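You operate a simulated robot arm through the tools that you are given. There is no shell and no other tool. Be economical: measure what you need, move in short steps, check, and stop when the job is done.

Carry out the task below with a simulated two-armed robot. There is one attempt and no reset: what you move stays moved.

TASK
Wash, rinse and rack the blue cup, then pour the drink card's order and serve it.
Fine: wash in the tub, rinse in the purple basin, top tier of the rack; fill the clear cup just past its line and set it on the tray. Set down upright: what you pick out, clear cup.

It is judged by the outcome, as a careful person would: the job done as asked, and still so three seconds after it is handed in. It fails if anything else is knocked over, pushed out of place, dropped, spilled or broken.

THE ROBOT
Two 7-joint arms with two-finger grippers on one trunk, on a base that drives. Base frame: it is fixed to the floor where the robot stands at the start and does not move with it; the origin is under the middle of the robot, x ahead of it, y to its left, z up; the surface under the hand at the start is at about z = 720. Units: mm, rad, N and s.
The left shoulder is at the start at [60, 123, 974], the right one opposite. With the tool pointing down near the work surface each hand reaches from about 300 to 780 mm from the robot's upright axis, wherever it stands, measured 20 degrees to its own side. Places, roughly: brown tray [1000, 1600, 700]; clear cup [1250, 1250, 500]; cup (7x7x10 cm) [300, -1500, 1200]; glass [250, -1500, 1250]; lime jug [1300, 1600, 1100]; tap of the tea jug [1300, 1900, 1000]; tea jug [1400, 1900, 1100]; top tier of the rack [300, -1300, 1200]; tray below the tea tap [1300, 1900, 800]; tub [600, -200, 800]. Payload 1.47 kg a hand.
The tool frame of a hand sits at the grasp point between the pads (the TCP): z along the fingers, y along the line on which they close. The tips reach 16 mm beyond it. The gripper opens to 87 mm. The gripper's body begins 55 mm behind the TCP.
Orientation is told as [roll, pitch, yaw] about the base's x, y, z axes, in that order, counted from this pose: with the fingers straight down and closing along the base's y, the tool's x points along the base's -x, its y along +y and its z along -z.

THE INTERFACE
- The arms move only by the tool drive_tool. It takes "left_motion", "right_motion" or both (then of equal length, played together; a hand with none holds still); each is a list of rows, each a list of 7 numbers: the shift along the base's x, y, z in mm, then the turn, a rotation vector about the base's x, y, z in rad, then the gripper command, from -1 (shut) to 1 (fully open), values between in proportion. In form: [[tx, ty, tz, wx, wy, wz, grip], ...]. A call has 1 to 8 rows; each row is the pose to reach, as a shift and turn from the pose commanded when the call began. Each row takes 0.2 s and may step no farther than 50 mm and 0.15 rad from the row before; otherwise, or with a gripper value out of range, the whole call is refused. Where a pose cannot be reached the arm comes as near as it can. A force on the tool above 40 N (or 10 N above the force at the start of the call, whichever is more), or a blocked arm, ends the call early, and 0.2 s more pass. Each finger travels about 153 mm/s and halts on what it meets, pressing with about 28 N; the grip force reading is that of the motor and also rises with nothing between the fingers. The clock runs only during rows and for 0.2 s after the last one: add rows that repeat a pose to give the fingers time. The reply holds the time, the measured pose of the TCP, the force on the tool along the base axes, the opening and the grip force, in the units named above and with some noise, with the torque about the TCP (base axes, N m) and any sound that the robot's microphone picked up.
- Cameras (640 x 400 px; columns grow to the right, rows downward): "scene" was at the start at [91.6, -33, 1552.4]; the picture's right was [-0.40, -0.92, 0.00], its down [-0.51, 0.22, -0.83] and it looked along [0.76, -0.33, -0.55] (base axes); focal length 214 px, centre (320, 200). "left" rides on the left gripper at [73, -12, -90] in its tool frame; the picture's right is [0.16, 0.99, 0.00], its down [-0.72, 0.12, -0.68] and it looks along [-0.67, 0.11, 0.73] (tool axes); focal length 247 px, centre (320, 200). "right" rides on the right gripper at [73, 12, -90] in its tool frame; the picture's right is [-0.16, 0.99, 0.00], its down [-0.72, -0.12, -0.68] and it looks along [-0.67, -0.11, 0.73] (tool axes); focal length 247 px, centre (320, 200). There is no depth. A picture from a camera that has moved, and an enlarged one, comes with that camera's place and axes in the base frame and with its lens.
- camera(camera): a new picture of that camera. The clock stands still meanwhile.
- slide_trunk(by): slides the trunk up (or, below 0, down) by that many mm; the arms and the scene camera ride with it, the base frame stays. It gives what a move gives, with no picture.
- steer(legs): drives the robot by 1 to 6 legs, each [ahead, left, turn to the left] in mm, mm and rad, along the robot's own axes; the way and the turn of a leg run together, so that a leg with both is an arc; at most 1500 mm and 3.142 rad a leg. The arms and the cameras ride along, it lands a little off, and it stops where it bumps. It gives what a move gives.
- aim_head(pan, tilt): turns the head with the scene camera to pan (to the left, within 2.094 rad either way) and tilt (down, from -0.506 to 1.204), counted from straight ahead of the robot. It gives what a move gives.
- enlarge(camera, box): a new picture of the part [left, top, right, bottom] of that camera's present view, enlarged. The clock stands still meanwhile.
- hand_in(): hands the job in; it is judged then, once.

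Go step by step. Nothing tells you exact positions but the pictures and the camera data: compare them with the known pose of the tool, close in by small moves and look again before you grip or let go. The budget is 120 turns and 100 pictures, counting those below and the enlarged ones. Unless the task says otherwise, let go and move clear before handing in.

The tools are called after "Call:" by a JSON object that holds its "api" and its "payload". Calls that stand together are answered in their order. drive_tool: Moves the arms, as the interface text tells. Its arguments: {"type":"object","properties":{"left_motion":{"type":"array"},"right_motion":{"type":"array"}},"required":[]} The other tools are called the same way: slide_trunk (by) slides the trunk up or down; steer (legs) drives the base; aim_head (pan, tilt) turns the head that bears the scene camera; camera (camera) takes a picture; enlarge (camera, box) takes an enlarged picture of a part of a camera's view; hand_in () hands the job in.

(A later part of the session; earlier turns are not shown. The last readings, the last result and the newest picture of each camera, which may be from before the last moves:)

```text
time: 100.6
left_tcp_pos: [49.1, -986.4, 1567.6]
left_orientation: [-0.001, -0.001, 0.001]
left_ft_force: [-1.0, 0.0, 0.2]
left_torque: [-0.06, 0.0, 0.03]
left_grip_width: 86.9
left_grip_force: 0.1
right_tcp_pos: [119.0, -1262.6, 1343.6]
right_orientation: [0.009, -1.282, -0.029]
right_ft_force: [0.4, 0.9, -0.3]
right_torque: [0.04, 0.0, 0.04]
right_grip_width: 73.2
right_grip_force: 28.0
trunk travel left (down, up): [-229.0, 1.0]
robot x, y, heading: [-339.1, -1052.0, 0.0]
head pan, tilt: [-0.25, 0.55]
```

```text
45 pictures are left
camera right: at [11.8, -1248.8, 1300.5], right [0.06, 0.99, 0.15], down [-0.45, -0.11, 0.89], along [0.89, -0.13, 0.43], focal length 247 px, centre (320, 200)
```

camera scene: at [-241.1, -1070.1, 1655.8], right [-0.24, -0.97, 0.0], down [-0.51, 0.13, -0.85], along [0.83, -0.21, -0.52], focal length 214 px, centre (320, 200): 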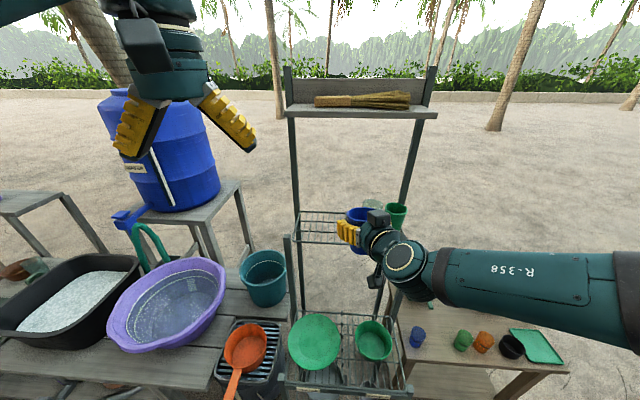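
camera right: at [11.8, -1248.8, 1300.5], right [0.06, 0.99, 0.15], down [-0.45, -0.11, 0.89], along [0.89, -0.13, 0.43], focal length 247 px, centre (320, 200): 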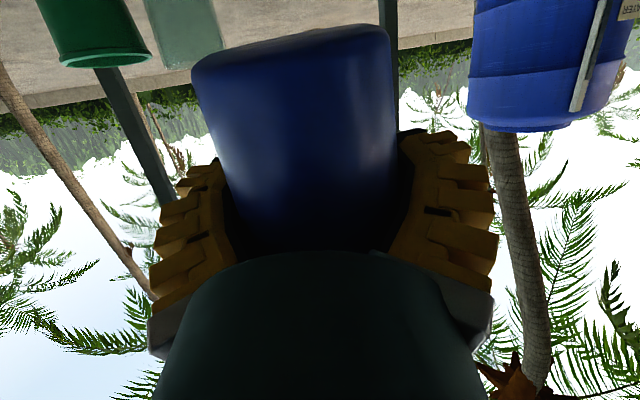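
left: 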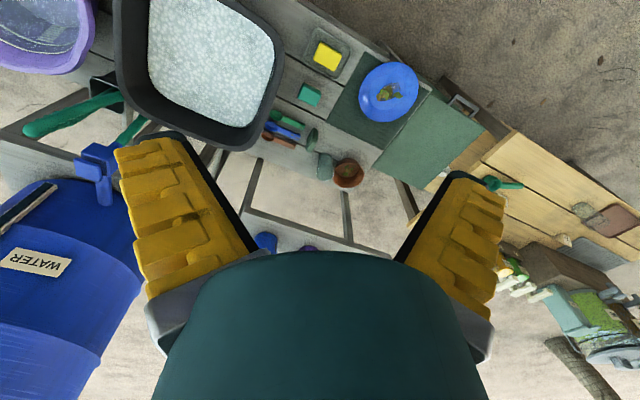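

The rack faces me. Zooming in on the top tier to place it precisely.

Call:
{"api": "enlarge", "payload": {"camera": "scene", "box": [260, 180, 440, 290]}}

```text
3.56 times, centred on (350, 235) of scene
camera zoom: at [-241.1, -1070.1, 1655.8], right [-0.24, -0.97, 0.0], down [-0.51, 0.13, -0.85], along [0.83, -0.21, -0.52], focal length 763 px, centre (213, 76)
```

zoom: 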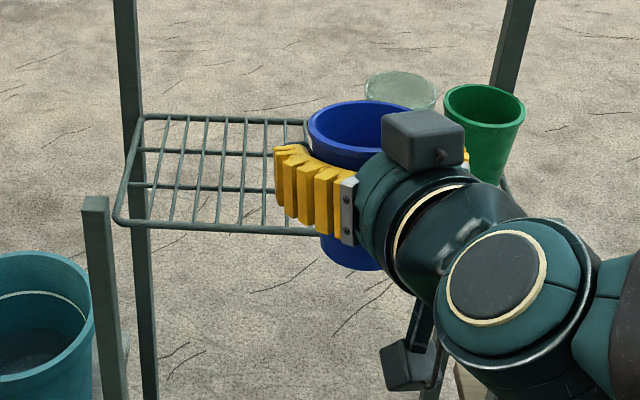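

Tier surface ≈ z 1186, near-end corner [290, -1112], so I aim for [350, -1213]. Reaching out above the spot.

Call:
{"api": "drive_tool", "payload": {"right_motion": [[30, 10, -3, 0, 0, 0, -1], [60, 20, -6, 0, 0, 0, -1], [90, 30, -9, 0, 0, 0, -1], [115, 40, -12, 0, 0, 0, -1], [140, 50, -15, 0, 0, 0, -1], [165, 50, -18, 0, 0, 0, -1], [190, 50, -20, 0, 0, 0, -1]]}}

Call:
{"api": "camera", "payload": {"camera": "scene"}}

```text
time: 102.2
left_tcp_pos: [51.3, -986.4, 1566.9]
left_orientation: [0.0, -0.003, 0.0]
left_ft_force: [-0.5, -0.6, -0.4]
left_torque: [0.01, 0.0, 0.01]
left_grip_width: 86.5
left_grip_force: 0.1
right_tcp_pos: [309.9, -1214.4, 1323.7]
right_orientation: [0.01, -1.279, -0.028]
right_ft_force: [0.7, 0.6, -1.5]
right_torque: [-0.03, 0.03, 0.02]
right_grip_width: 72.9
right_grip_force: 28.1
trunk travel left (down, up): [-229.0, 1.0]
robot x, y, heading: [-338.2, -1046.5, 0.003]
head pan, tilt: [-0.25, 0.55]
```

```text
43 pictures are left
camera scene: at [-239.9, -1070.0, 1655.7], right [-0.24, -0.97, 0.0], down [-0.51, 0.13, -0.85], along [0.83, -0.21, -0.52], focal length 214 px, centre (320, 200)
```

scene: 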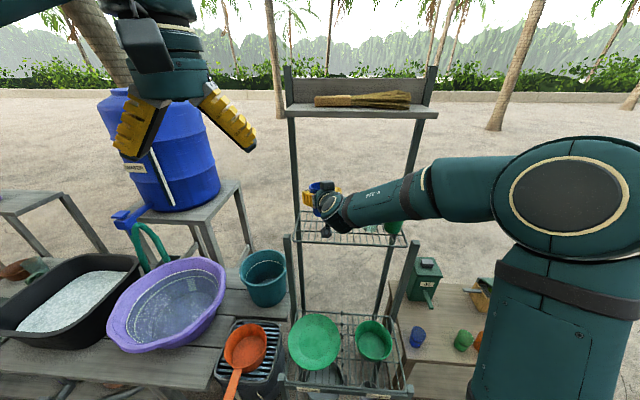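

Nice posture. Enlarge to check position over the tier, then lower.

Call:
{"api": "drive_tool", "payload": {"right_motion": [[20, 0, -5, 0, 0, 0, -1], [40, 0, -15, 0, 0, 0, -1], [40, 0, -30, 0, 0, 0, -1], [40, 0, -45, 0, 0, 0, -1]]}}

Call:
{"api": "enlarge", "payload": {"camera": "scene", "box": [260, 160, 440, 270]}}

Call:
{"api": "camera", "payload": {"camera": "right"}}

```text
time: 103.2
left_tcp_pos: [49.5, -987.3, 1566.3]
left_orientation: [-0.001, 0.0, 0.001]
left_ft_force: [-0.1, -1.4, 0.1]
left_torque: [-0.03, 0.03, -0.02]
left_grip_width: 87.0
left_grip_force: 0.0
right_tcp_pos: [347.9, -1213.5, 1279.2]
right_orientation: [0.01, -1.283, -0.03]
right_ft_force: [0.1, -0.8, 0.1]
right_torque: [-0.03, -0.01, -0.01]
right_grip_width: 73.0
right_grip_force: 28.0
trunk travel left (down, up): [-229.0, 1.0]
robot x, y, heading: [-338.0, -1052.1, 0.004]
head pan, tilt: [-0.25, 0.55]
```

```text
3.56 times, centred on (350, 215) of scene
camera zoom: at [-240.4, -1070.3, 1655.7], right [-0.24, -0.97, 0.0], down [-0.51, 0.13, -0.85], along [0.83, -0.21, -0.52], focal length 763 px, centre (213, 147)
```

zoom: 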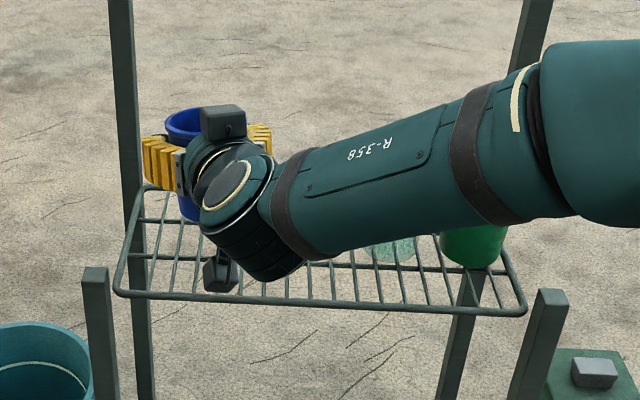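

```text
41 pictures are left
camera right: at [240.9, -1199.6, 1235.3], right [0.06, 0.99, 0.15], down [-0.45, -0.11, 0.89], along [0.89, -0.13, 0.43], focal length 247 px, centre (320, 200)
```

right: 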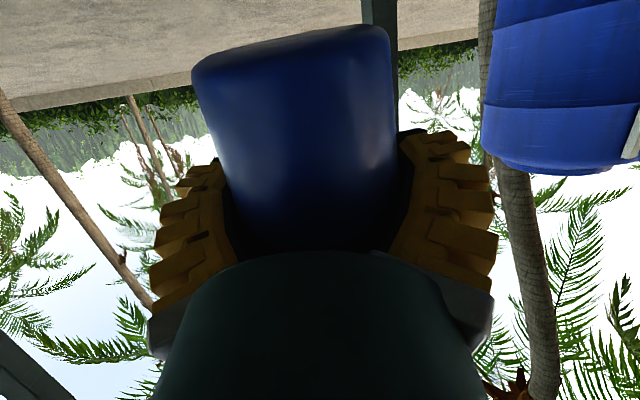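

Base would land about 75 mm in from the near end, well inside. Lowering gently until contact.

Call:
{"api": "drive_tool", "payload": {"right_motion": [[0, 0, -4, 0, 0, 0, -1], [0, 0, -8, 0, 0, 0, -1], [0, 0, -12, 0, 0, 0, -1], [0, 0, -15, 0, 0, 0, -1], [0, 0, -18, 0, 0, 0, -1]]}}

Call:
{"api": "enlarge", "payload": {"camera": "scene", "box": [280, 170, 380, 250]}}

```text
time: 104.4
left_tcp_pos: [49.3, -987.5, 1567.0]
left_orientation: [-0.001, 0.0, -0.001]
left_ft_force: [0.9, -0.2, 0.4]
left_torque: [-0.04, 0.05, 0.03]
left_grip_width: 86.8
left_grip_force: 0.1
right_tcp_pos: [348.5, -1213.0, 1261.9]
right_orientation: [0.01, -1.28, -0.028]
right_ft_force: [-0.8, 0.2, -1.8]
right_torque: [0.0, 0.0, 0.0]
right_grip_width: 73.1
right_grip_force: 27.5
trunk travel left (down, up): [-229.0, 1.0]
robot x, y, heading: [-338.5, -1051.9, 0.005]
head pan, tilt: [-0.25, 0.55]
```

```text
5.00 times, centred on (330, 210) of scene
camera zoom: at [-241.1, -1070.1, 1655.8], right [-0.24, -0.97, 0.0], down [-0.51, 0.13, -0.85], along [0.83, -0.21, -0.52], focal length 1072 px, centre (270, 150)
```

zoom: 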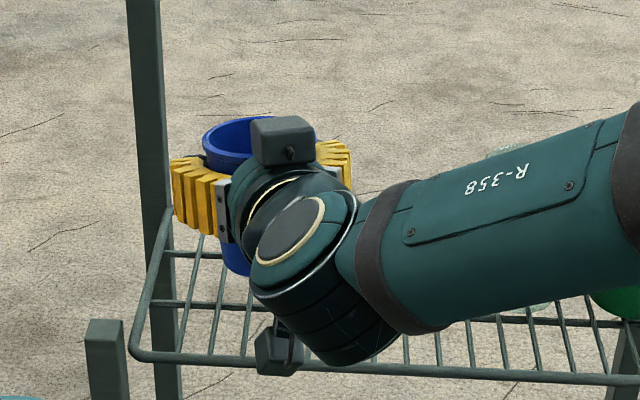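

Call:
{"api": "drive_tool", "payload": {"right_motion": [[0, 0, -3, 0, 0, 0, -1], [0, 0, -6, 0, 0, 0, -1], [0, 0, -9, 0, 0, 0, -1]]}}

Call:
{"api": "enlarge", "payload": {"camera": "scene", "box": [280, 170, 380, 250]}}

```text
time: 105.2
left_tcp_pos: [49.1, -987.4, 1567.3]
left_orientation: [0.0, -0.001, 0.0]
left_ft_force: [-0.1, -0.1, -0.4]
left_torque: [-0.04, 0.02, 0.0]
left_grip_width: 87.0
left_grip_force: 0.1
right_tcp_pos: [349.6, -1212.4, 1252.9]
right_orientation: [0.009, -1.281, -0.027]
right_ft_force: [0.0, 1.8, -1.1]
right_torque: [0.02, -0.01, -0.01]
right_grip_width: 73.2
right_grip_force: 28.5
trunk travel left (down, up): [-229.0, 1.0]
robot x, y, heading: [-337.2, -1050.7, 0.0]
head pan, tilt: [-0.25, 0.55]
```

```text
5.00 times, centred on (330, 210) of scene
camera zoom: at [-241.0, -1070.1, 1655.8], right [-0.24, -0.97, 0.0], down [-0.51, 0.13, -0.85], along [0.83, -0.21, -0.52], focal length 1072 px, centre (270, 150)
```

zoom: 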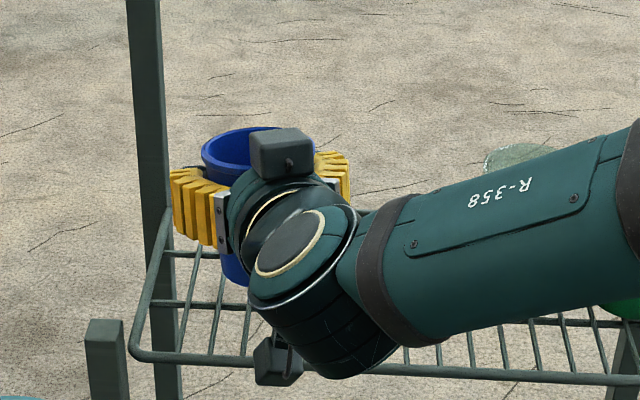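

Call:
{"api": "drive_tool", "payload": {"right_motion": [[0, 0, -3, 0, 0, 0, -1], [0, 0, -6, 0, 0, 0, -1], [0, 0, -8, 0, 0, 0, -1]]}}

Call:
{"api": "camera", "payload": {"camera": "right"}}

```text
time: 106.0
left_tcp_pos: [48.9, -986.7, 1566.7]
left_orientation: [0.001, -0.002, 0.001]
left_ft_force: [0.5, -0.6, 0.3]
left_torque: [0.02, 0.0, 0.01]
left_grip_width: 87.0
left_grip_force: 0.1
right_tcp_pos: [348.2, -1211.5, 1245.7]
right_orientation: [0.009, -1.281, -0.027]
right_ft_force: [-0.6, -0.9, -0.2]
right_torque: [-0.02, -0.03, -0.02]
right_grip_width: 73.0
right_grip_force: 28.0
trunk travel left (down, up): [-229.0, 1.0]
robot x, y, heading: [-338.4, -1049.7, 0.005]
head pan, tilt: [-0.25, 0.55]
```

```text
38 pictures are left
camera right: at [242.1, -1198.4, 1201.2], right [0.06, 0.99, 0.15], down [-0.45, -0.11, 0.89], along [0.89, -0.13, 0.43], focal length 247 px, centre (320, 200)
```

right: 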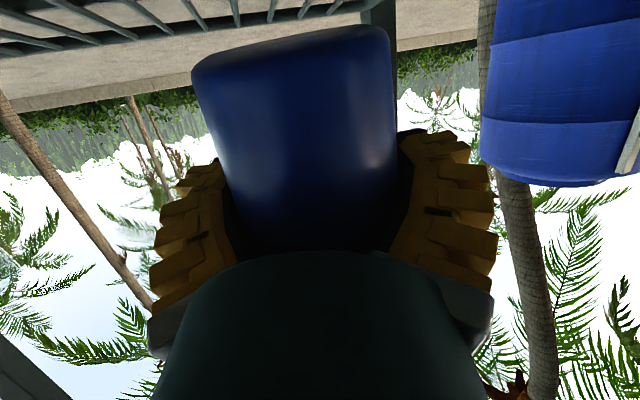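

The base is still ~20 mm above the wires (tier nearer z 1165). Continuing down slowly.

Call:
{"api": "drive_tool", "payload": {"right_motion": [[0, 0, -4, 0, 0, 0, -1], [0, 0, -8, 0, 0, 0, -1], [0, 0, -11, 0, 0, 0, -1], [0, 0, -14, 0, 0, 0, -1]]}}

Call:
{"api": "drive_tool", "payload": {"right_motion": [[0, 0, -2, 0, 0, 0, -1], [0, 0, -4, 0, 0, 0, -1], [0, 0, -6, 0, 0, 0, -1]]}}

Call:
{"api": "camera", "payload": {"camera": "right"}}

```text
time: 107.0
left_tcp_pos: [48.9, -987.0, 1567.3]
left_orientation: [0.001, -0.002, 0.001]
left_ft_force: [-0.9, 0.6, 0.3]
left_torque: [0.0, -0.01, -0.01]
left_grip_width: 86.8
left_grip_force: 0.1
right_tcp_pos: [349.9, -1213.6, 1230.2]
right_orientation: [0.009, -1.281, -0.027]
right_ft_force: [0.1, 0.2, -0.4]
right_torque: [0.0, -0.03, -0.01]
right_grip_width: 72.9
right_grip_force: 28.2
trunk travel left (down, up): [-229.0, 1.0]
robot x, y, heading: [-336.5, -1050.1, 0.007]
head pan, tilt: [-0.25, 0.55]
```

```text
time: 107.8
left_tcp_pos: [47.7, -987.1, 1567.2]
left_orientation: [0.001, -0.001, -0.001]
left_ft_force: [0.1, 0.1, -0.1]
left_torque: [-0.01, 0.01, 0.0]
left_grip_width: 87.1
left_grip_force: 0.1
right_tcp_pos: [348.7, -1212.0, 1224.5]
right_orientation: [0.008, -1.283, -0.028]
right_ft_force: [-0.5, -0.2, -0.9]
right_torque: [0.03, -0.01, 0.01]
right_grip_width: 73.1
right_grip_force: 28.0
trunk travel left (down, up): [-229.0, 1.0]
robot x, y, heading: [-339.9, -1053.2, 0.0]
head pan, tilt: [-0.25, 0.55]
```

```text
37 pictures are left
camera right: at [241.7, -1198.7, 1179.8], right [0.06, 0.99, 0.15], down [-0.45, -0.11, 0.89], along [0.89, -0.13, 0.43], focal length 247 px, centre (320, 200)
```

right: 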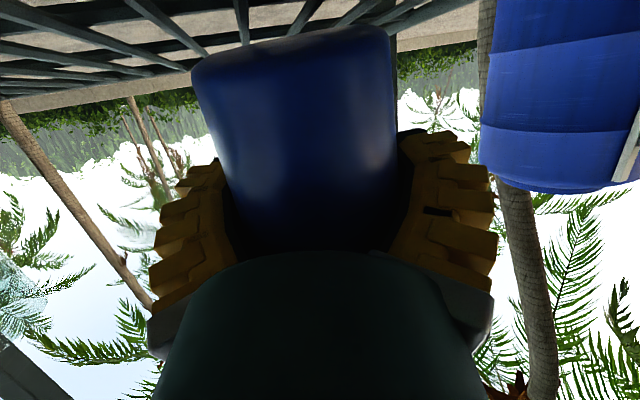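

Call:
{"api": "drive_tool", "payload": {"right_motion": [[0, 0, -3, 0, 0, 0, -1], [0, 0, -6, 0, 0, 0, -1], [0, 0, -8, 0, 0, 0, -1], [0, 0, -10, 0, 0, 0, -1]]}}

Call:
{"api": "drive_tool", "payload": {"right_motion": [[0, 0, -2, 0, 0, 0, -1], [0, 0, -4, 0, 0, 0, -1]]}}

Call:
{"api": "camera", "payload": {"camera": "right"}}

Call:
{"api": "enlarge", "payload": {"camera": "scene", "box": [280, 170, 380, 250]}}

```text
time: 108.8
left_tcp_pos: [46.5, -986.8, 1567.9]
left_orientation: [0.001, -0.004, 0.001]
left_ft_force: [-0.5, 0.0, -0.5]
left_torque: [0.0, 0.0, -0.02]
left_grip_width: 86.9
left_grip_force: 0.1
right_tcp_pos: [347.1, -1211.5, 1218.0]
right_orientation: [0.008, -1.288, -0.027]
right_ft_force: [-2.9, -0.4, 19.6]
right_torque: [-0.09, -0.04, 0.0]
right_grip_width: 73.7
right_grip_force: 27.5
trunk travel left (down, up): [-229.0, 1.0]
robot x, y, heading: [-337.5, -1053.5, 0.0]
head pan, tilt: [-0.25, 0.55]
```

```text
time: 109.4
left_tcp_pos: [45.8, -985.8, 1568.1]
left_orientation: [0.001, -0.004, -0.001]
left_ft_force: [0.4, 0.4, -0.3]
left_torque: [0.01, -0.01, -0.02]
left_grip_width: 87.3
left_grip_force: 0.0
right_tcp_pos: [346.3, -1211.2, 1212.2]
right_orientation: [0.009, -1.282, -0.028]
right_ft_force: [-6.6, -1.2, 19.9]
right_torque: [-0.06, 0.05, 0.0]
right_grip_width: 72.9
right_grip_force: 27.9
trunk travel left (down, up): [-229.0, 1.0]
robot x, y, heading: [-341.0, -1050.2, -0.002]
head pan, tilt: [-0.25, 0.55]
```

```text
36 pictures are left
camera right: at [239.3, -1197.6, 1168.2], right [0.06, 0.99, 0.15], down [-0.45, -0.11, 0.89], along [0.89, -0.13, 0.44], focal length 247 px, centre (320, 200)
```

right: 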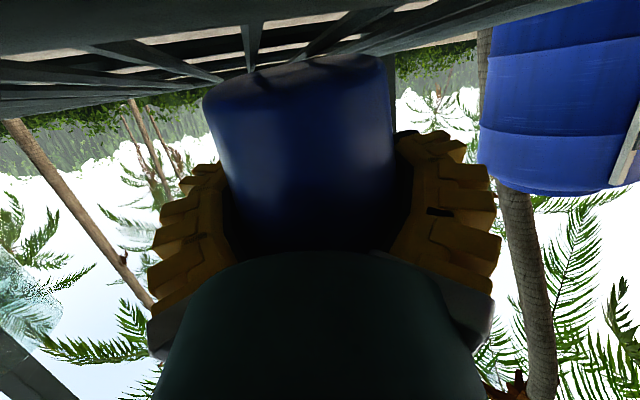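

```text
5.00 times, centred on (330, 210) of scene
camera zoom: at [-244.3, -1069.6, 1656.0], right [-0.24, -0.97, 0.0], down [-0.5, 0.13, -0.85], along [0.83, -0.21, -0.52], focal length 1072 px, centre (270, 150)
```

zoom: 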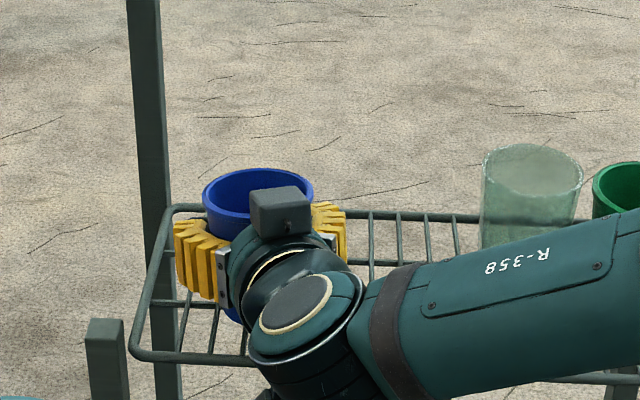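

Firm contact with the tier. Ease up slightly and open slowly.

Call:
{"api": "drive_tool", "payload": {"right_motion": [[0, 0, 3, 0, 0, 0, -1], [0, 0, 3, 0, 0, 0, 0.7], [0, 0, 3, 0, 0, 0, 0.8], [0, 0, 3, 0, 0, 0, 1], [0, 0, 3, 0, 0, 0, 1]]}}

Call:
{"api": "camera", "payload": {"camera": "right"}}

Call:
{"api": "enlarge", "payload": {"camera": "scene", "box": [280, 170, 380, 250]}}

```text
time: 110.6
left_tcp_pos: [48.5, -986.1, 1568.3]
left_orientation: [0.0, -0.001, 0.0]
left_ft_force: [0.6, -0.3, -0.2]
left_torque: [0.01, 0.02, 0.0]
left_grip_width: 87.0
left_grip_force: 0.0
right_tcp_pos: [347.7, -1211.7, 1213.2]
right_orientation: [0.009, -1.283, -0.028]
right_ft_force: [-0.6, 0.8, -0.5]
right_torque: [0.01, -0.02, -0.02]
right_grip_width: 86.8
right_grip_force: 0.1
trunk travel left (down, up): [-229.0, 1.0]
robot x, y, heading: [-339.0, -1050.6, 0.002]
head pan, tilt: [-0.25, 0.55]
```

```text
34 pictures are left
camera right: at [241.3, -1198.3, 1169.8], right [0.06, 0.99, 0.15], down [-0.45, -0.11, 0.89], along [0.89, -0.13, 0.43], focal length 247 px, centre (320, 200)
```

right: 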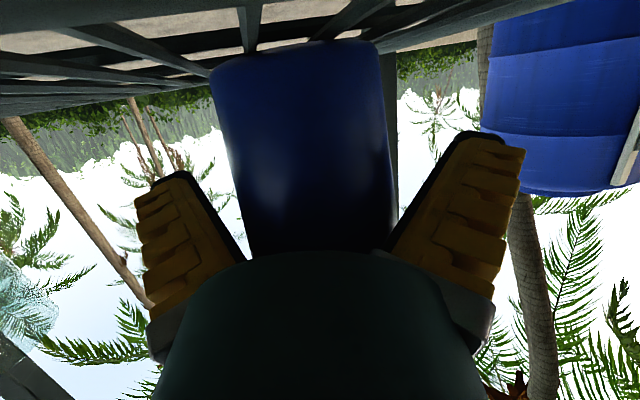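

```text
5.00 times, centred on (330, 210) of scene
camera zoom: at [-241.4, -1069.9, 1655.8], right [-0.24, -0.97, 0.0], down [-0.51, 0.13, -0.85], along [0.83, -0.21, -0.52], focal length 1072 px, centre (270, 150)
```

zoom: 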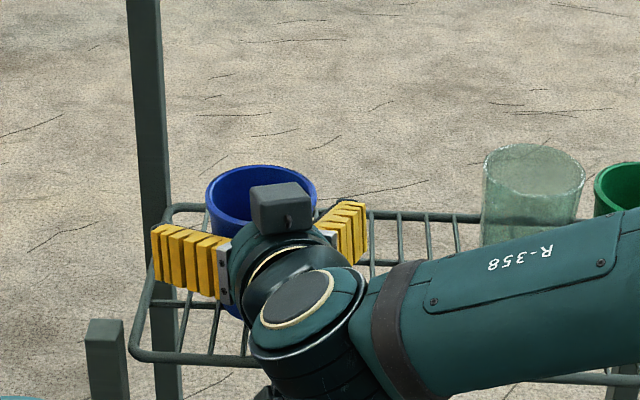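

Cup stands on the tier. Backing the hand straight out.

Call:
{"api": "drive_tool", "payload": {"right_motion": [[-10, 0, 0, 0, 0, 0, 1], [-25, 0, 0, 0, 0, 0, 1], [-45, 0, 0, 0, 0, 0, 1], [-70, 0, 3, 0, 0, 0, 1], [-100, 0, 15, 0, 0, 0, 1], [-140, 0, 40, 0, 0, 0, 1], [-180, 0, 70, 0, 0, 0, 1], [-220, 0, 100, 0, 0, 0, 1]]}}

Call:
{"api": "enlarge", "payload": {"camera": "scene", "box": [270, 150, 430, 270]}}

```text
time: 112.4
left_tcp_pos: [48.6, -984.2, 1567.2]
left_orientation: [-0.001, -0.002, 0.0]
left_ft_force: [-0.2, -0.6, -0.4]
left_torque: [0.0, 0.04, -0.02]
left_grip_width: 86.8
left_grip_force: 0.1
right_tcp_pos: [137.3, -1209.8, 1317.9]
right_orientation: [0.022, -1.275, -0.039]
right_ft_force: [0.2, -0.4, 1.4]
right_torque: [-0.04, 0.12, -0.03]
right_grip_width: 87.0
right_grip_force: 0.1
right hand out of reach, approached as far as the arm can: row 8
trunk travel left (down, up): [-229.0, 1.0]
robot x, y, heading: [-338.2, -1048.5, 0.003]
head pan, tilt: [-0.25, 0.55]
```

```text
3.33 times, centred on (350, 210) of scene
camera zoom: at [-241.5, -1067.7, 1655.9], right [-0.24, -0.97, 0.0], down [-0.51, 0.13, -0.85], along [0.83, -0.21, -0.52], focal length 715 px, centre (220, 167)
```

zoom: 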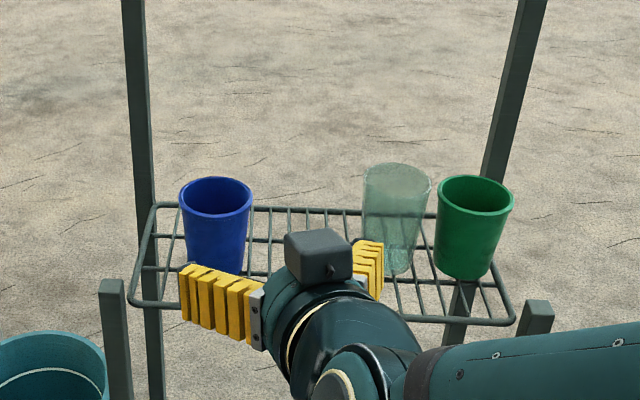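

The blue cup stands racked upright. Now to the drinks area on the far left: back out and drive left.

Call:
{"api": "steer", "payload": {"legs": [[-100, 0, 0], [0, 1250, 0], [0, 1050, 0], [400, 0, 0]]}}

Call:
{"api": "aim_head", "payload": {"pan": 0.1, "tilt": 0.5}}

Call:
{"api": "camera", "payload": {"camera": "scene"}}

```text
time: 135.8
left_tcp_pos: [346.5, 1333.2, 1567.1]
left_orientation: [0.0, -0.002, -0.01]
left_ft_force: [-0.5, -0.1, -0.3]
left_torque: [0.0, 0.03, -0.01]
left_grip_width: 87.1
left_grip_force: 0.1
right_tcp_pos: [434.1, 1106.7, 1319.6]
right_orientation: [0.008, -1.278, -0.036]
right_ft_force: [-0.1, 0.9, 0.1]
right_torque: [-0.03, 0.01, -0.02]
right_grip_width: 86.9
right_grip_force: 0.0
trunk travel left (down, up): [-229.0, 1.0]
robot x, y, heading: [-42.0, 1270.7, -0.007]
head pan, tilt: [-0.25, 0.55]
```

```text
time: 136.6
left_tcp_pos: [345.8, 1334.2, 1567.6]
left_orientation: [-0.001, -0.002, -0.01]
left_ft_force: [0.1, -0.6, 0.2]
left_torque: [0.0, -0.05, -0.03]
left_grip_width: 86.9
left_grip_force: 0.1
right_tcp_pos: [432.5, 1107.1, 1319.1]
right_orientation: [0.009, -1.282, -0.037]
right_ft_force: [0.2, -0.4, -0.3]
right_torque: [0.0, 0.0, -0.02]
right_grip_width: 86.9
right_grip_force: 0.1
trunk travel left (down, up): [-229.0, 1.0]
robot x, y, heading: [-40.4, 1276.6, 0.0]
head pan, tilt: [0.099, 0.499]
```

```text
31 pictures are left
camera scene: at [59.3, 1284.0, 1660.4], right [0.09, -1.0, 0.0], down [-0.48, -0.04, -0.88], along [0.87, 0.08, -0.48], focal length 214 px, centre (320, 200)
```

scene: 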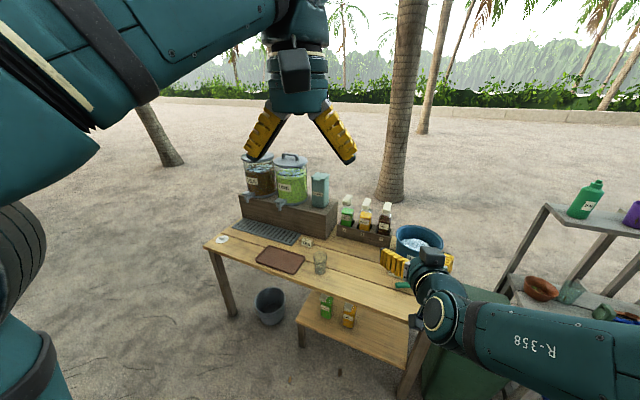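

The drinks table: tea and lime dispensers, drip grid, brown tray, a clear cup, a card. Zooming.

Call:
{"api": "enlarge", "payload": {"camera": "scene", "box": [195, 145, 455, 335]}}

Call:
{"api": "enlarge", "payload": {"camera": "scene", "box": [280, 225, 340, 285]}}

```text
2.11 times, centred on (325, 240) of scene
camera zoom: at [59.3, 1284.0, 1660.4], right [0.09, -1.0, 0.0], down [-0.48, -0.04, -0.88], along [0.87, 0.08, -0.48], focal length 452 px, centre (310, 116)
```

zoom: 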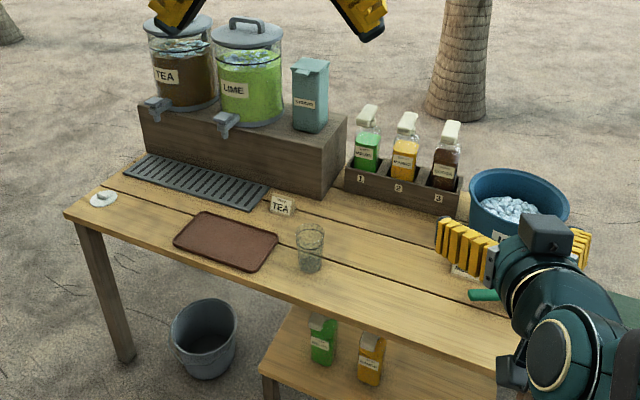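

```text
6.67 times, centred on (310, 255) of scene
camera zoom: at [59.3, 1284.0, 1660.4], right [0.09, -1.0, 0.0], down [-0.48, -0.04, -0.88], along [0.87, 0.08, -0.48], focal length 1430 px, centre (387, -167)
```

zoom: 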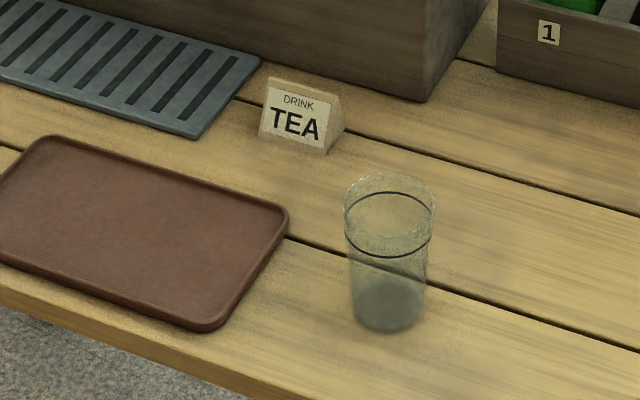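

The card says TEA. A clear lined cup stands on the table (~[945, 1368]), but the listed place [1250, 1250, 500] is under the table, so I look there with the hand camera before deciding.

Call:
{"api": "slide_trunk", "payload": {"by": -228}}

Call:
{"api": "drive_tool", "payload": {"right_motion": [[-10, -10, -45, 0, 0.1, 0, 1], [-20, -20, -90, 0, 0.2, 0, 1], [-30, -30, -135, 0, 0.3, 0, 1], [-40, -40, -180, 0, 0.38, 0, 1], [-50, -50, -225, 0, 0.38, 0, 1], [-60, -60, -270, 0, 0.38, 0, 1], [-60, -70, -315, 0, 0.38, 0, 1], [-60, -80, -360, 0, 0.38, 0, 1]]}}

Call:
{"api": "camera", "payload": {"camera": "right"}}

```text
time: 139.0
left_tcp_pos: [346.8, 1333.7, 1340.3]
left_orientation: [0.0, -0.002, -0.008]
left_ft_force: [-0.1, -0.5, -0.1]
left_torque: [0.02, 0.03, -0.02]
left_grip_width: 87.0
left_grip_force: 0.1
right_tcp_pos: [433.4, 1107.3, 1091.3]
right_orientation: [0.007, -1.28, -0.035]
right_ft_force: [1.4, 0.3, -0.3]
right_torque: [0.02, 0.03, 0.01]
right_grip_width: 86.9
right_grip_force: 0.1
trunk travel left (down, up): [-1.0, 229.0]
robot x, y, heading: [-38.7, 1272.3, -0.009]
head pan, tilt: [0.099, 0.499]
```

```text
time: 140.8
left_tcp_pos: [347.8, 1334.5, 1339.3]
left_orientation: [-0.003, -0.002, -0.008]
left_ft_force: [-0.3, 0.6, 0.2]
left_torque: [0.0, 0.01, 0.01]
left_grip_width: 87.1
left_grip_force: 0.1
right_tcp_pos: [438.5, 1131.9, 905.1]
right_orientation: [-0.018, -0.898, -0.014]
right_ft_force: [0.6, -0.5, 0.3]
right_torque: [-0.02, 0.0, 0.02]
right_grip_width: 87.1
right_grip_force: 0.0
right hand out of reach, approached as far as the arm can: row 1, 2, 3, 4, 5, 6, 7, 8
trunk travel left (down, up): [-1.0, 229.0]
robot x, y, heading: [-42.4, 1273.9, -0.002]
head pan, tilt: [0.099, 0.499]
```

```text
28 pictures are left
camera right: at [322.4, 1145.7, 903.9], right [0.13, 0.99, 0.11], down [-0.08, -0.1, 0.99], along [0.99, -0.14, 0.07], focal length 247 px, centre (320, 200)
```

right: 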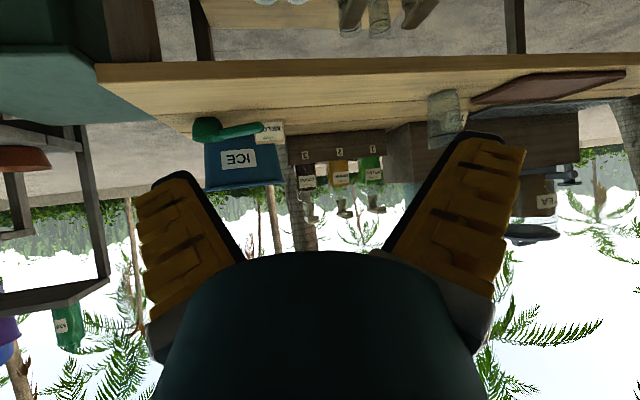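

Call:
{"api": "enlarge", "payload": {"camera": "right", "box": [190, 0, 530, 150]}}

```text
1.88 times, centred on (360, 75) of right
camera zoom: at [322.4, 1145.7, 903.9], right [0.13, 0.99, 0.11], down [-0.08, -0.1, 0.99], along [0.99, -0.14, 0.07], focal length 465 px, centre (245, 435)
```

zoom: 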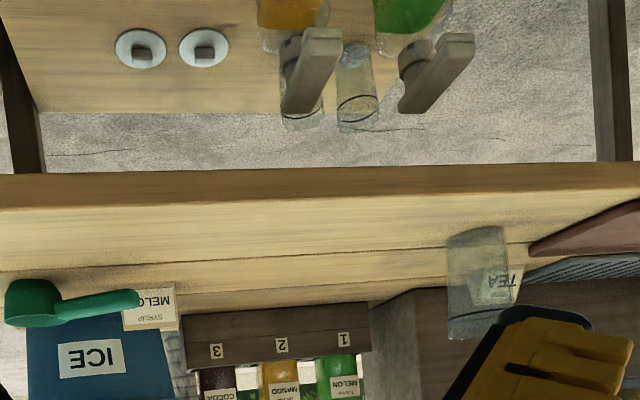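

Spare clear cups and bottles are stored under the table; the lined clear cup set out by the tray and the "DRINK: TEA" card is the one to fill. First I restore a good right-arm posture in free space.

Call:
{"api": "slide_trunk", "payload": {"by": 228}}

Call:
{"api": "drive_tool", "payload": {"right_motion": [[-18, -28, 10, 0, 0.11, 0, 1], [-36, -56, 10, 0, 0.22, 0, 1], [-54, -84, 0, 0, 0.33, 0, 1], [-72, -112, 0, 0, 0.44, 0, 1], [-90, -140, -10, 0, 0.56, 0, 1], [-108, -170, -20, 0, 0.68, 0, 1], [-126, -200, -30, 0, 0.8, 0, 1], [-146, -230, -50, 0, 0.9, 0, 1]]}}

Call:
{"api": "steer", "payload": {"legs": [[0, 0, -0.314], [0, 785, 0], [400, 0, 0]]}}

Call:
{"api": "aim_head", "payload": {"pan": 0.1, "tilt": 0.65}}

Call:
{"api": "camera", "payload": {"camera": "scene"}}

```text
time: 143.2
left_tcp_pos: [347.8, 1334.1, 1566.9]
left_orientation: [0.001, 0.001, -0.009]
left_ft_force: [-0.3, 1.3, 0.5]
left_torque: [0.0, 0.01, -0.03]
left_grip_width: 86.9
left_grip_force: 0.1
right_tcp_pos: [437.6, 1129.6, 1132.6]
right_orientation: [-0.018, -0.899, -0.018]
right_ft_force: [-0.5, -0.2, -0.5]
right_torque: [0.02, 0.02, 0.0]
right_grip_width: 86.9
right_grip_force: 0.0
trunk travel left (down, up): [-229.0, 1.0]
robot x, y, heading: [-40.7, 1273.7, -0.006]
head pan, tilt: [0.099, 0.499]
```

```text
time: 145.0
left_tcp_pos: [344.7, 1331.4, 1568.3]
left_orientation: [0.002, -0.002, -0.009]
left_ft_force: [-1.0, -0.6, -0.3]
left_torque: [-0.03, -0.03, 0.01]
left_grip_width: 87.1
left_grip_force: 0.0
right_tcp_pos: [277.7, 905.0, 1113.1]
right_orientation: [-0.029, 0.0, -0.012]
right_ft_force: [-0.7, -0.1, -0.3]
right_torque: [0.03, -0.07, -0.02]
right_grip_width: 87.1
right_grip_force: 0.1
right hand out of reach, approached as far as the arm can: row 8
trunk travel left (down, up): [-229.0, 1.0]
robot x, y, heading: [-44.4, 1274.6, -0.002]
head pan, tilt: [0.099, 0.499]
```

```text
time: 155.5
left_tcp_pos: [983.5, 1823.6, 1567.5]
left_orientation: [-0.002, -0.001, -0.333]
left_ft_force: [-0.5, 0.3, 0.2]
left_torque: [-0.01, 0.01, -0.01]
left_grip_width: 87.2
left_grip_force: 0.0
right_tcp_pos: [782.1, 1439.6, 1113.2]
right_orientation: [-0.029, 0.001, -0.336]
right_ft_force: [-0.1, -0.8, 0.3]
right_torque: [-0.01, 0.01, 0.02]
right_grip_width: 87.0
right_grip_force: 0.0
trunk travel left (down, up): [-229.0, 1.0]
robot x, y, heading: [591.4, 1889.2, -0.331]
head pan, tilt: [0.099, 0.499]
```

```text
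time: 156.2
left_tcp_pos: [981.7, 1823.3, 1566.9]
left_orientation: [-0.001, -0.001, -0.336]
left_ft_force: [-0.6, 0.4, 0.1]
left_torque: [-0.05, -0.01, -0.03]
left_grip_width: 87.3
left_grip_force: 0.0
right_tcp_pos: [781.5, 1440.8, 1112.9]
right_orientation: [-0.03, 0.001, -0.337]
right_ft_force: [-0.1, -0.2, 0.4]
right_torque: [0.01, -0.01, -0.01]
right_grip_width: 86.5
right_grip_force: 0.1
trunk travel left (down, up): [-229.0, 1.0]
robot x, y, heading: [593.3, 1892.3, -0.335]
head pan, tilt: [0.099, 0.649]
```

```text
26 pictures are left
camera scene: at [689.2, 1868.9, 1647.0], right [-0.23, -0.97, 0.0], down [-0.59, 0.14, -0.8], along [0.78, -0.18, -0.6], focal length 214 px, centre (320, 200)
```

scene: 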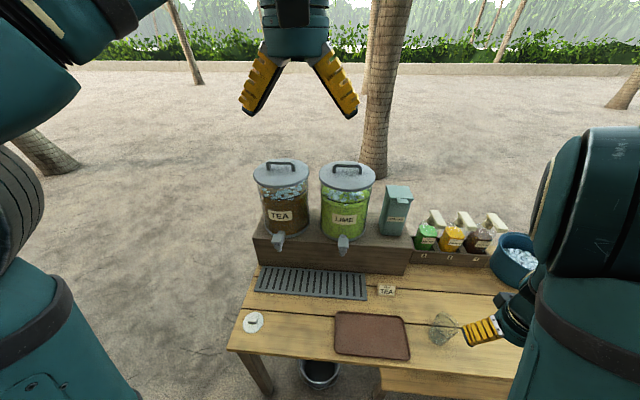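

Call:
{"api": "enlarge", "payload": {"camera": "scene", "box": [230, 200, 480, 375]}}

Call:
{"api": "enlarge", "payload": {"camera": "scene", "box": [250, 205, 380, 300]}}

```text
2.29 times, centred on (355, 288) of scene
camera zoom: at [689.2, 1868.9, 1647.0], right [-0.23, -0.97, 0.0], down [-0.59, 0.14, -0.8], along [0.78, -0.18, -0.6], focal length 490 px, centre (240, 0)
```

zoom: 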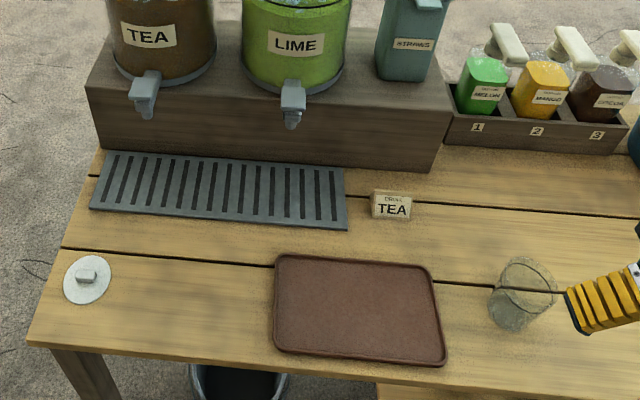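

```text
4.21 times, centred on (315, 252) of scene
camera zoom: at [689.2, 1868.9, 1647.0], right [-0.23, -0.97, 0.0], down [-0.59, 0.14, -0.8], along [0.78, -0.18, -0.6], focal length 903 px, centre (341, -21)
```

zoom: 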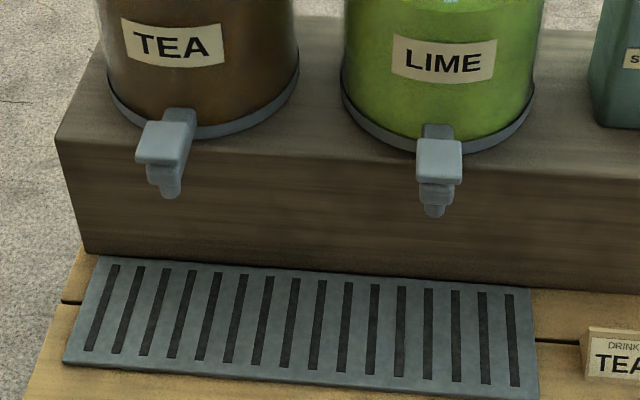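

The taps have press paddles; tea spout ≈ [1284, 1898], z≈960. The cup stands at ≈[911, 1364] on the table (z≈726). I lower the right hand in front of it with a 57° forward tilt.

Call:
{"api": "drive_tool", "payload": {"right_motion": [[6, -2, -30, -0.041, -0.118, 0, 1], [12, -4, -60, -0.083, -0.236, 0, 1], [18, -6, -95, -0.124, -0.354, 0, 1], [24, -8, -130, -0.166, -0.472, 0, 1], [30, -10, -165, -0.207, -0.59, 0, 1], [36, -12, -200, -0.248, -0.708, 0, 1], [42, -14, -235, -0.29, -0.826, 0, 1], [48, -16, -265, -0.331, -0.944, 0, 1]]}}

Call:
{"api": "camera", "payload": {"camera": "right"}}

```text
time: 158.2
left_tcp_pos: [982.8, 1823.7, 1567.5]
left_orientation: [-0.003, -0.003, -0.334]
left_ft_force: [0.1, 0.0, 0.4]
left_torque: [0.01, 0.04, -0.02]
left_grip_width: 87.0
left_grip_force: 0.0
right_tcp_pos: [734.6, 1354.9, 857.8]
right_orientation: [-0.436, -0.704, 0.058]
right_ft_force: [0.2, 0.0, 1.6]
right_torque: [0.01, 0.01, -0.02]
right_grip_width: 86.9
right_grip_force: 0.0
right hand out of reach, approached as far as the arm can: row 1, 2, 3
trunk travel left (down, up): [-229.0, 1.0]
robot x, y, heading: [595.7, 1891.5, -0.333]
head pan, tilt: [0.099, 0.649]
stopped in row 8 (right hand): the arm was blocked; the commanded pose is now the measured one
```

```text
23 pictures are left
camera right: at [625.6, 1396.3, 868.5], right [0.34, 0.92, -0.22], down [0.11, 0.19, 0.98], along [0.94, -0.35, -0.04], focal length 247 px, centre (320, 200)
```

right: 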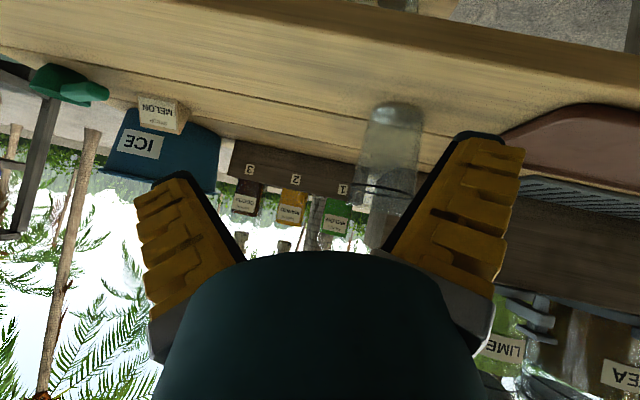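

The arm was blocked by something; I check the view of the arm.

Call:
{"api": "aim_head", "payload": {"pan": -0.5, "tilt": 0.8}}

Call:
{"api": "camera", "payload": {"camera": "scene"}}

```text
time: 159.2
left_tcp_pos: [982.5, 1821.9, 1567.6]
left_orientation: [-0.002, -0.003, -0.334]
left_ft_force: [0.4, 0.1, -0.1]
left_torque: [0.01, 0.0, 0.01]
left_grip_width: 87.0
left_grip_force: 0.0
right_tcp_pos: [733.4, 1355.3, 856.9]
right_orientation: [-0.434, -0.704, 0.058]
right_ft_force: [-1.0, -0.2, -0.6]
right_torque: [0.01, 0.0, 0.0]
right_grip_width: 86.7
right_grip_force: 0.1
trunk travel left (down, up): [-229.0, 1.0]
robot x, y, heading: [592.5, 1885.3, -0.33]
head pan, tilt: [-0.499, 0.799]
```

```text
22 pictures are left
camera scene: at [659.2, 1829.4, 1634.4], right [-0.74, -0.68, 0.0], down [-0.48, 0.53, -0.7], along [0.47, -0.51, -0.72], focal length 214 px, centre (320, 200)
```

scene: 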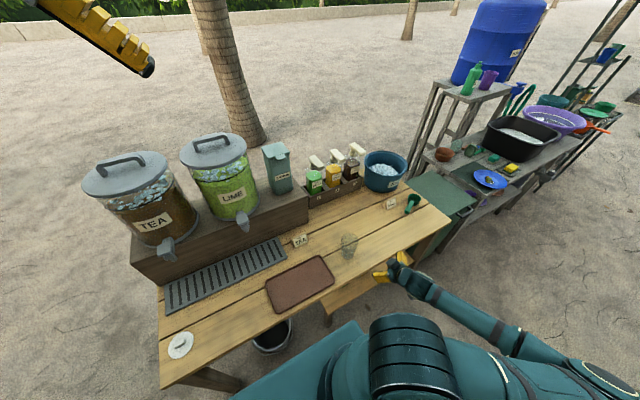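

Not a collision but a joint limit. I back off and try a forward-pointing posture closer to straight ahead, in free space.

Call:
{"api": "steer", "payload": {"legs": [[-300, 0, 0]]}}

Call:
{"api": "drive_tool", "payload": {"right_motion": [[23, 19, 13, 0.031, -0.041, -0.007, 1], [46, 39, 26, 0.062, -0.082, -0.014, 1], [69, 58, 39, 0.092, -0.123, -0.021, 1], [92, 78, 52, 0.123, -0.163, -0.028, 1], [116, 97, 65, 0.154, -0.204, -0.035, 1], [139, 116, 78, 0.185, -0.245, -0.042, 1], [162, 136, 91, 0.216, -0.286, -0.049, 1], [185, 155, 100, 0.245, -0.326, -0.056, 1]]}}

Call:
{"api": "drive_tool", "payload": {"right_motion": [[15, 5, -20, 0, 0, 0, 1], [30, 10, -40, 0, 0, 0, 1], [45, 15, -60, 0, 0, 0, 1], [60, 20, -80, 0, 0, 0, 1], [75, 20, -100, 0, 0, 0, 1], [90, 15, -120, 0, 0, 0, 1], [105, 10, -140, 0, 0, 0, 1]]}}

```text
time: 161.2
left_tcp_pos: [696.1, 1921.2, 1567.4]
left_orientation: [-0.001, -0.004, -0.335]
left_ft_force: [-1.3, -0.5, 0.1]
left_torque: [0.0, -0.03, 0.03]
left_grip_width: 87.1
left_grip_force: 0.1
right_tcp_pos: [448.0, 1451.8, 856.4]
right_orientation: [-0.435, -0.707, 0.058]
right_ft_force: [-0.1, -1.0, 0.7]
right_torque: [0.01, 0.0, 0.04]
right_grip_width: 87.1
right_grip_force: 0.1
trunk travel left (down, up): [-229.0, 1.0]
robot x, y, heading: [312.3, 1987.2, -0.334]
head pan, tilt: [-0.499, 0.799]
```

```text
time: 163.0
left_tcp_pos: [697.5, 1920.9, 1565.7]
left_orientation: [0.001, 0.0, -0.335]
left_ft_force: [-0.2, -0.2, 0.1]
left_torque: [-0.01, -0.01, -0.02]
left_grip_width: 87.3
left_grip_force: 0.0
right_tcp_pos: [628.7, 1587.8, 965.9]
right_orientation: [0.013, -0.997, -0.337]
right_ft_force: [0.9, -0.4, -0.8]
right_torque: [-0.02, -0.01, 0.02]
right_grip_width: 86.8
right_grip_force: 0.2
right hand out of reach, approached as far as the arm can: row 7, 8
trunk travel left (down, up): [-229.0, 1.0]
robot x, y, heading: [310.6, 1985.4, -0.331]
head pan, tilt: [-0.499, 0.799]
```

```text
time: 164.6
left_tcp_pos: [698.2, 1920.2, 1567.0]
left_orientation: [-0.002, 0.0, -0.333]
left_ft_force: [0.5, -0.3, -0.1]
left_torque: [0.0, -0.02, 0.0]
left_grip_width: 87.2
left_grip_force: 0.1
right_tcp_pos: [728.8, 1531.4, 857.7]
right_orientation: [0.05, -0.974, -0.336]
right_ft_force: [0.0, 0.0, -0.7]
right_torque: [-0.02, -0.04, 0.0]
right_grip_width: 87.1
right_grip_force: 0.0
right hand out of reach, approached as far as the arm can: row 1, 2, 3, 4, 5, 6, 7
trunk travel left (down, up): [-229.0, 1.0]
robot x, y, heading: [309.0, 1986.5, -0.333]
head pan, tilt: [-0.499, 0.799]
```

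Better. Lowering the trunk should free the forward-pointing posture; testing.

Call:
{"api": "slide_trunk", "payload": {"by": -130}}

Call:
{"api": "drive_tool", "payload": {"right_motion": [[5, 10, 20, 0, 0, 0, 1], [10, 20, 40, 0, 0, 0, 1], [15, 32, 60, -0.02, -0.01, 0, 1], [20, 44, 75, -0.04, -0.02, 0, 1], [25, 58, 80, -0.05, -0.03, 0, 1], [30, 72, 80, -0.05, -0.03, 0, 1], [35, 86, 80, -0.05, -0.03, 0, 1]]}}

```text
time: 166.2
left_tcp_pos: [696.7, 1921.5, 1436.9]
left_orientation: [-0.002, -0.001, -0.336]
left_ft_force: [-0.5, 0.1, -0.2]
left_torque: [0.0, -0.01, -0.02]
left_grip_width: 86.9
left_grip_force: 0.1
right_tcp_pos: [728.4, 1531.2, 729.4]
right_orientation: [0.048, -0.977, -0.334]
right_ft_force: [0.3, 0.5, -0.5]
right_torque: [-0.02, -0.01, -0.02]
right_grip_width: 87.0
right_grip_force: 0.1
trunk travel left (down, up): [-99.0, 131.0]
robot x, y, heading: [307.9, 1983.3, -0.331]
head pan, tilt: [-0.499, 0.799]
```

```text
time: 167.8
left_tcp_pos: [697.5, 1921.0, 1435.7]
left_orientation: [-0.003, -0.002, -0.334]
left_ft_force: [-0.6, 0.3, -0.3]
left_torque: [-0.02, 0.0, -0.02]
left_grip_width: 87.1
left_grip_force: 0.1
right_tcp_pos: [765.3, 1582.0, 834.0]
right_orientation: [0.004, -1.002, -0.275]
right_ft_force: [0.4, 0.3, 0.1]
right_torque: [-0.01, -0.01, 0.03]
right_grip_width: 86.7
right_grip_force: 0.0
right hand out of reach, approached as far as the arm can: row 3, 4, 5, 6, 7
trunk travel left (down, up): [-99.0, 131.0]
robot x, y, heading: [310.4, 1987.2, -0.329]
head pan, tilt: [-0.499, 0.799]
```

Good posture: forward-pointing hand at z 834. Now I use base and trunk for positioning, keeping the arm as is: line up 110 mm before the cup.

Call:
{"api": "steer", "payload": {"legs": [[0, -165, 0], [95, 0, 0]]}}

Call:
{"api": "slide_trunk", "payload": {"by": -36}}

Call:
{"api": "camera", "payload": {"camera": "right"}}

```text
time: 170.6
left_tcp_pos: [736.0, 1732.8, 1436.2]
left_orientation: [0.0, -0.002, -0.336]
left_ft_force: [0.3, -0.9, 0.7]
left_torque: [0.0, 0.08, 0.01]
left_grip_width: 86.8
left_grip_force: 0.1
right_tcp_pos: [801.4, 1393.9, 832.6]
right_orientation: [0.003, -0.999, -0.275]
right_ft_force: [-0.1, -0.1, 0.0]
right_torque: [-0.02, 0.02, -0.02]
right_grip_width: 87.3
right_grip_force: 0.1
trunk travel left (down, up): [-99.0, 131.0]
robot x, y, heading: [350.8, 1800.2, -0.33]
head pan, tilt: [-0.499, 0.799]
```

```text
time: 171.4
left_tcp_pos: [735.3, 1734.0, 1402.4]
left_orientation: [-0.002, -0.002, -0.336]
left_ft_force: [-0.4, -0.2, -0.2]
left_torque: [-0.01, 0.02, 0.03]
left_grip_width: 87.1
left_grip_force: 0.1
right_tcp_pos: [801.3, 1394.9, 797.3]
right_orientation: [0.003, -1.002, -0.275]
right_ft_force: [0.2, 0.1, -0.5]
right_torque: [-0.01, -0.02, -0.01]
right_grip_width: 86.9
right_grip_force: 0.0
trunk travel left (down, up): [-63.0, 167.0]
robot x, y, heading: [348.7, 1799.6, -0.333]
head pan, tilt: [-0.499, 0.799]
```

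```text
21 pictures are left
camera right: at [693.0, 1436.2, 785.5], right [0.35, 0.93, 0.14], down [-0.21, -0.06, 0.98], along [0.91, -0.37, 0.17], focal length 247 px, centre (320, 200)
```

right: 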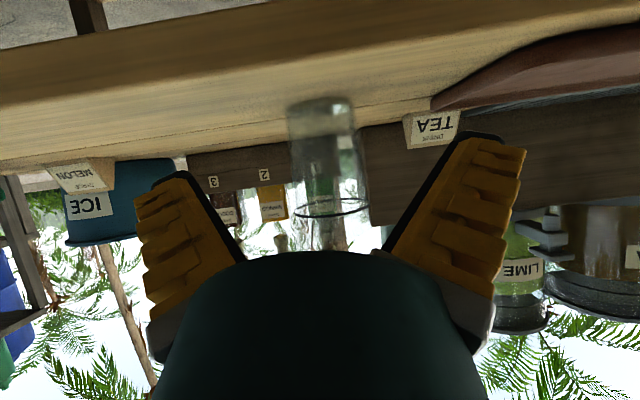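

Cup is ~105 mm ahead, slightly left of the hand's axis. Advancing most of the way with the base.

Call:
{"api": "steer", "payload": {"legs": [[65, 12, 0]]}}

Call:
{"api": "camera", "payload": {"camera": "right"}}

```text
time: 172.4
left_tcp_pos: [800.8, 1723.3, 1399.8]
left_orientation: [-0.002, -0.002, -0.335]
left_ft_force: [1.3, -0.1, -0.7]
left_torque: [0.02, 0.04, 0.01]
left_grip_width: 87.3
left_grip_force: 0.1
right_tcp_pos: [867.2, 1383.9, 797.1]
right_orientation: [0.004, -1.0, -0.274]
right_ft_force: [0.4, -0.1, 0.0]
right_torque: [0.01, 0.02, 0.0]
right_grip_width: 87.1
right_grip_force: 0.1
trunk travel left (down, up): [-63.0, 167.0]
robot x, y, heading: [411.8, 1787.6, -0.332]
head pan, tilt: [-0.499, 0.799]
```

```text
20 pictures are left
camera right: at [758.2, 1426.5, 784.9], right [0.35, 0.93, 0.13], down [-0.21, -0.06, 0.98], along [0.92, -0.37, 0.17], focal length 247 px, centre (320, 200)
```

right: 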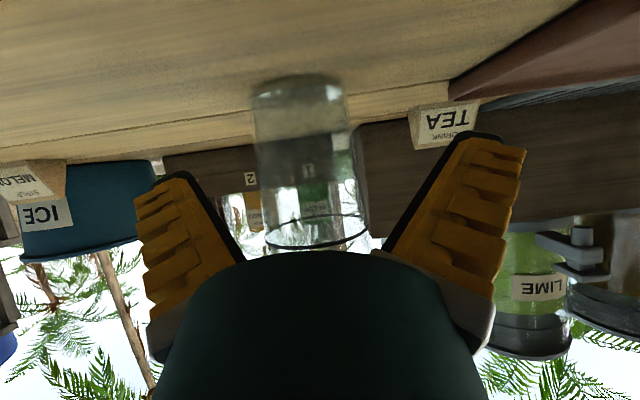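

Refined: cup centre ≈[886, 1372], ~22 mm ahead. Last advance, then close gently.

Call:
{"api": "steer", "payload": {"legs": [[25, -2, 0]]}}

Call:
{"api": "drive_tool", "payload": {"right_motion": [[0, 0, 0, 0, 0, 0, 0.7], [0, 0, 0, 0, 0, 0, 0.5], [0, 0, 0, 0, 0, 0, 0.2], [0, 0, 0, 0, 0, 0, -0.2], [0, 0, 0, 0, 0, 0, -1], [0, 0, 0, 0, 0, 0, -1]]}}

Call:
{"api": "camera", "payload": {"camera": "right"}}

```text
time: 173.2
left_tcp_pos: [823.8, 1711.8, 1400.1]
left_orientation: [-0.001, 0.0, -0.335]
left_ft_force: [1.2, -0.7, -0.1]
left_torque: [0.04, 0.08, -0.01]
left_grip_width: 86.8
left_grip_force: 0.1
right_tcp_pos: [889.5, 1374.4, 796.6]
right_orientation: [0.004, -1.0, -0.273]
right_ft_force: [0.3, 1.2, -0.7]
right_torque: [0.02, 0.0, 0.02]
right_grip_width: 87.0
right_grip_force: 0.0
trunk travel left (down, up): [-63.0, 167.0]
robot x, y, heading: [434.3, 1779.6, -0.329]
head pan, tilt: [-0.499, 0.799]
```

```text
time: 174.6
left_tcp_pos: [822.4, 1716.0, 1401.4]
left_orientation: [0.0, -0.001, -0.334]
left_ft_force: [-0.2, 0.4, -0.2]
left_torque: [-0.01, -0.01, -0.01]
left_grip_width: 87.3
left_grip_force: 0.2
right_tcp_pos: [888.6, 1375.2, 798.5]
right_orientation: [0.004, -1.004, -0.275]
right_ft_force: [0.0, -0.3, -0.6]
right_torque: [0.03, -0.01, -0.02]
right_grip_width: 0.0
right_grip_force: 27.5
trunk travel left (down, up): [-63.0, 167.0]
robot x, y, heading: [435.0, 1782.8, -0.333]
head pan, tilt: [-0.499, 0.799]
```

```text
19 pictures are left
camera right: at [780.3, 1416.7, 785.3], right [0.35, 0.93, 0.13], down [-0.21, -0.06, 0.98], along [0.91, -0.37, 0.17], focal length 247 px, centre (320, 200)
```

right: 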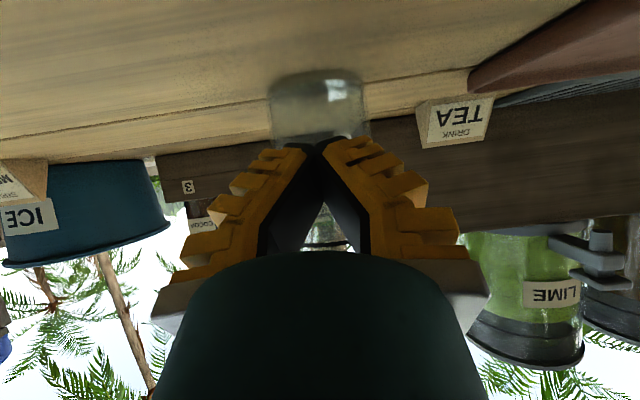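

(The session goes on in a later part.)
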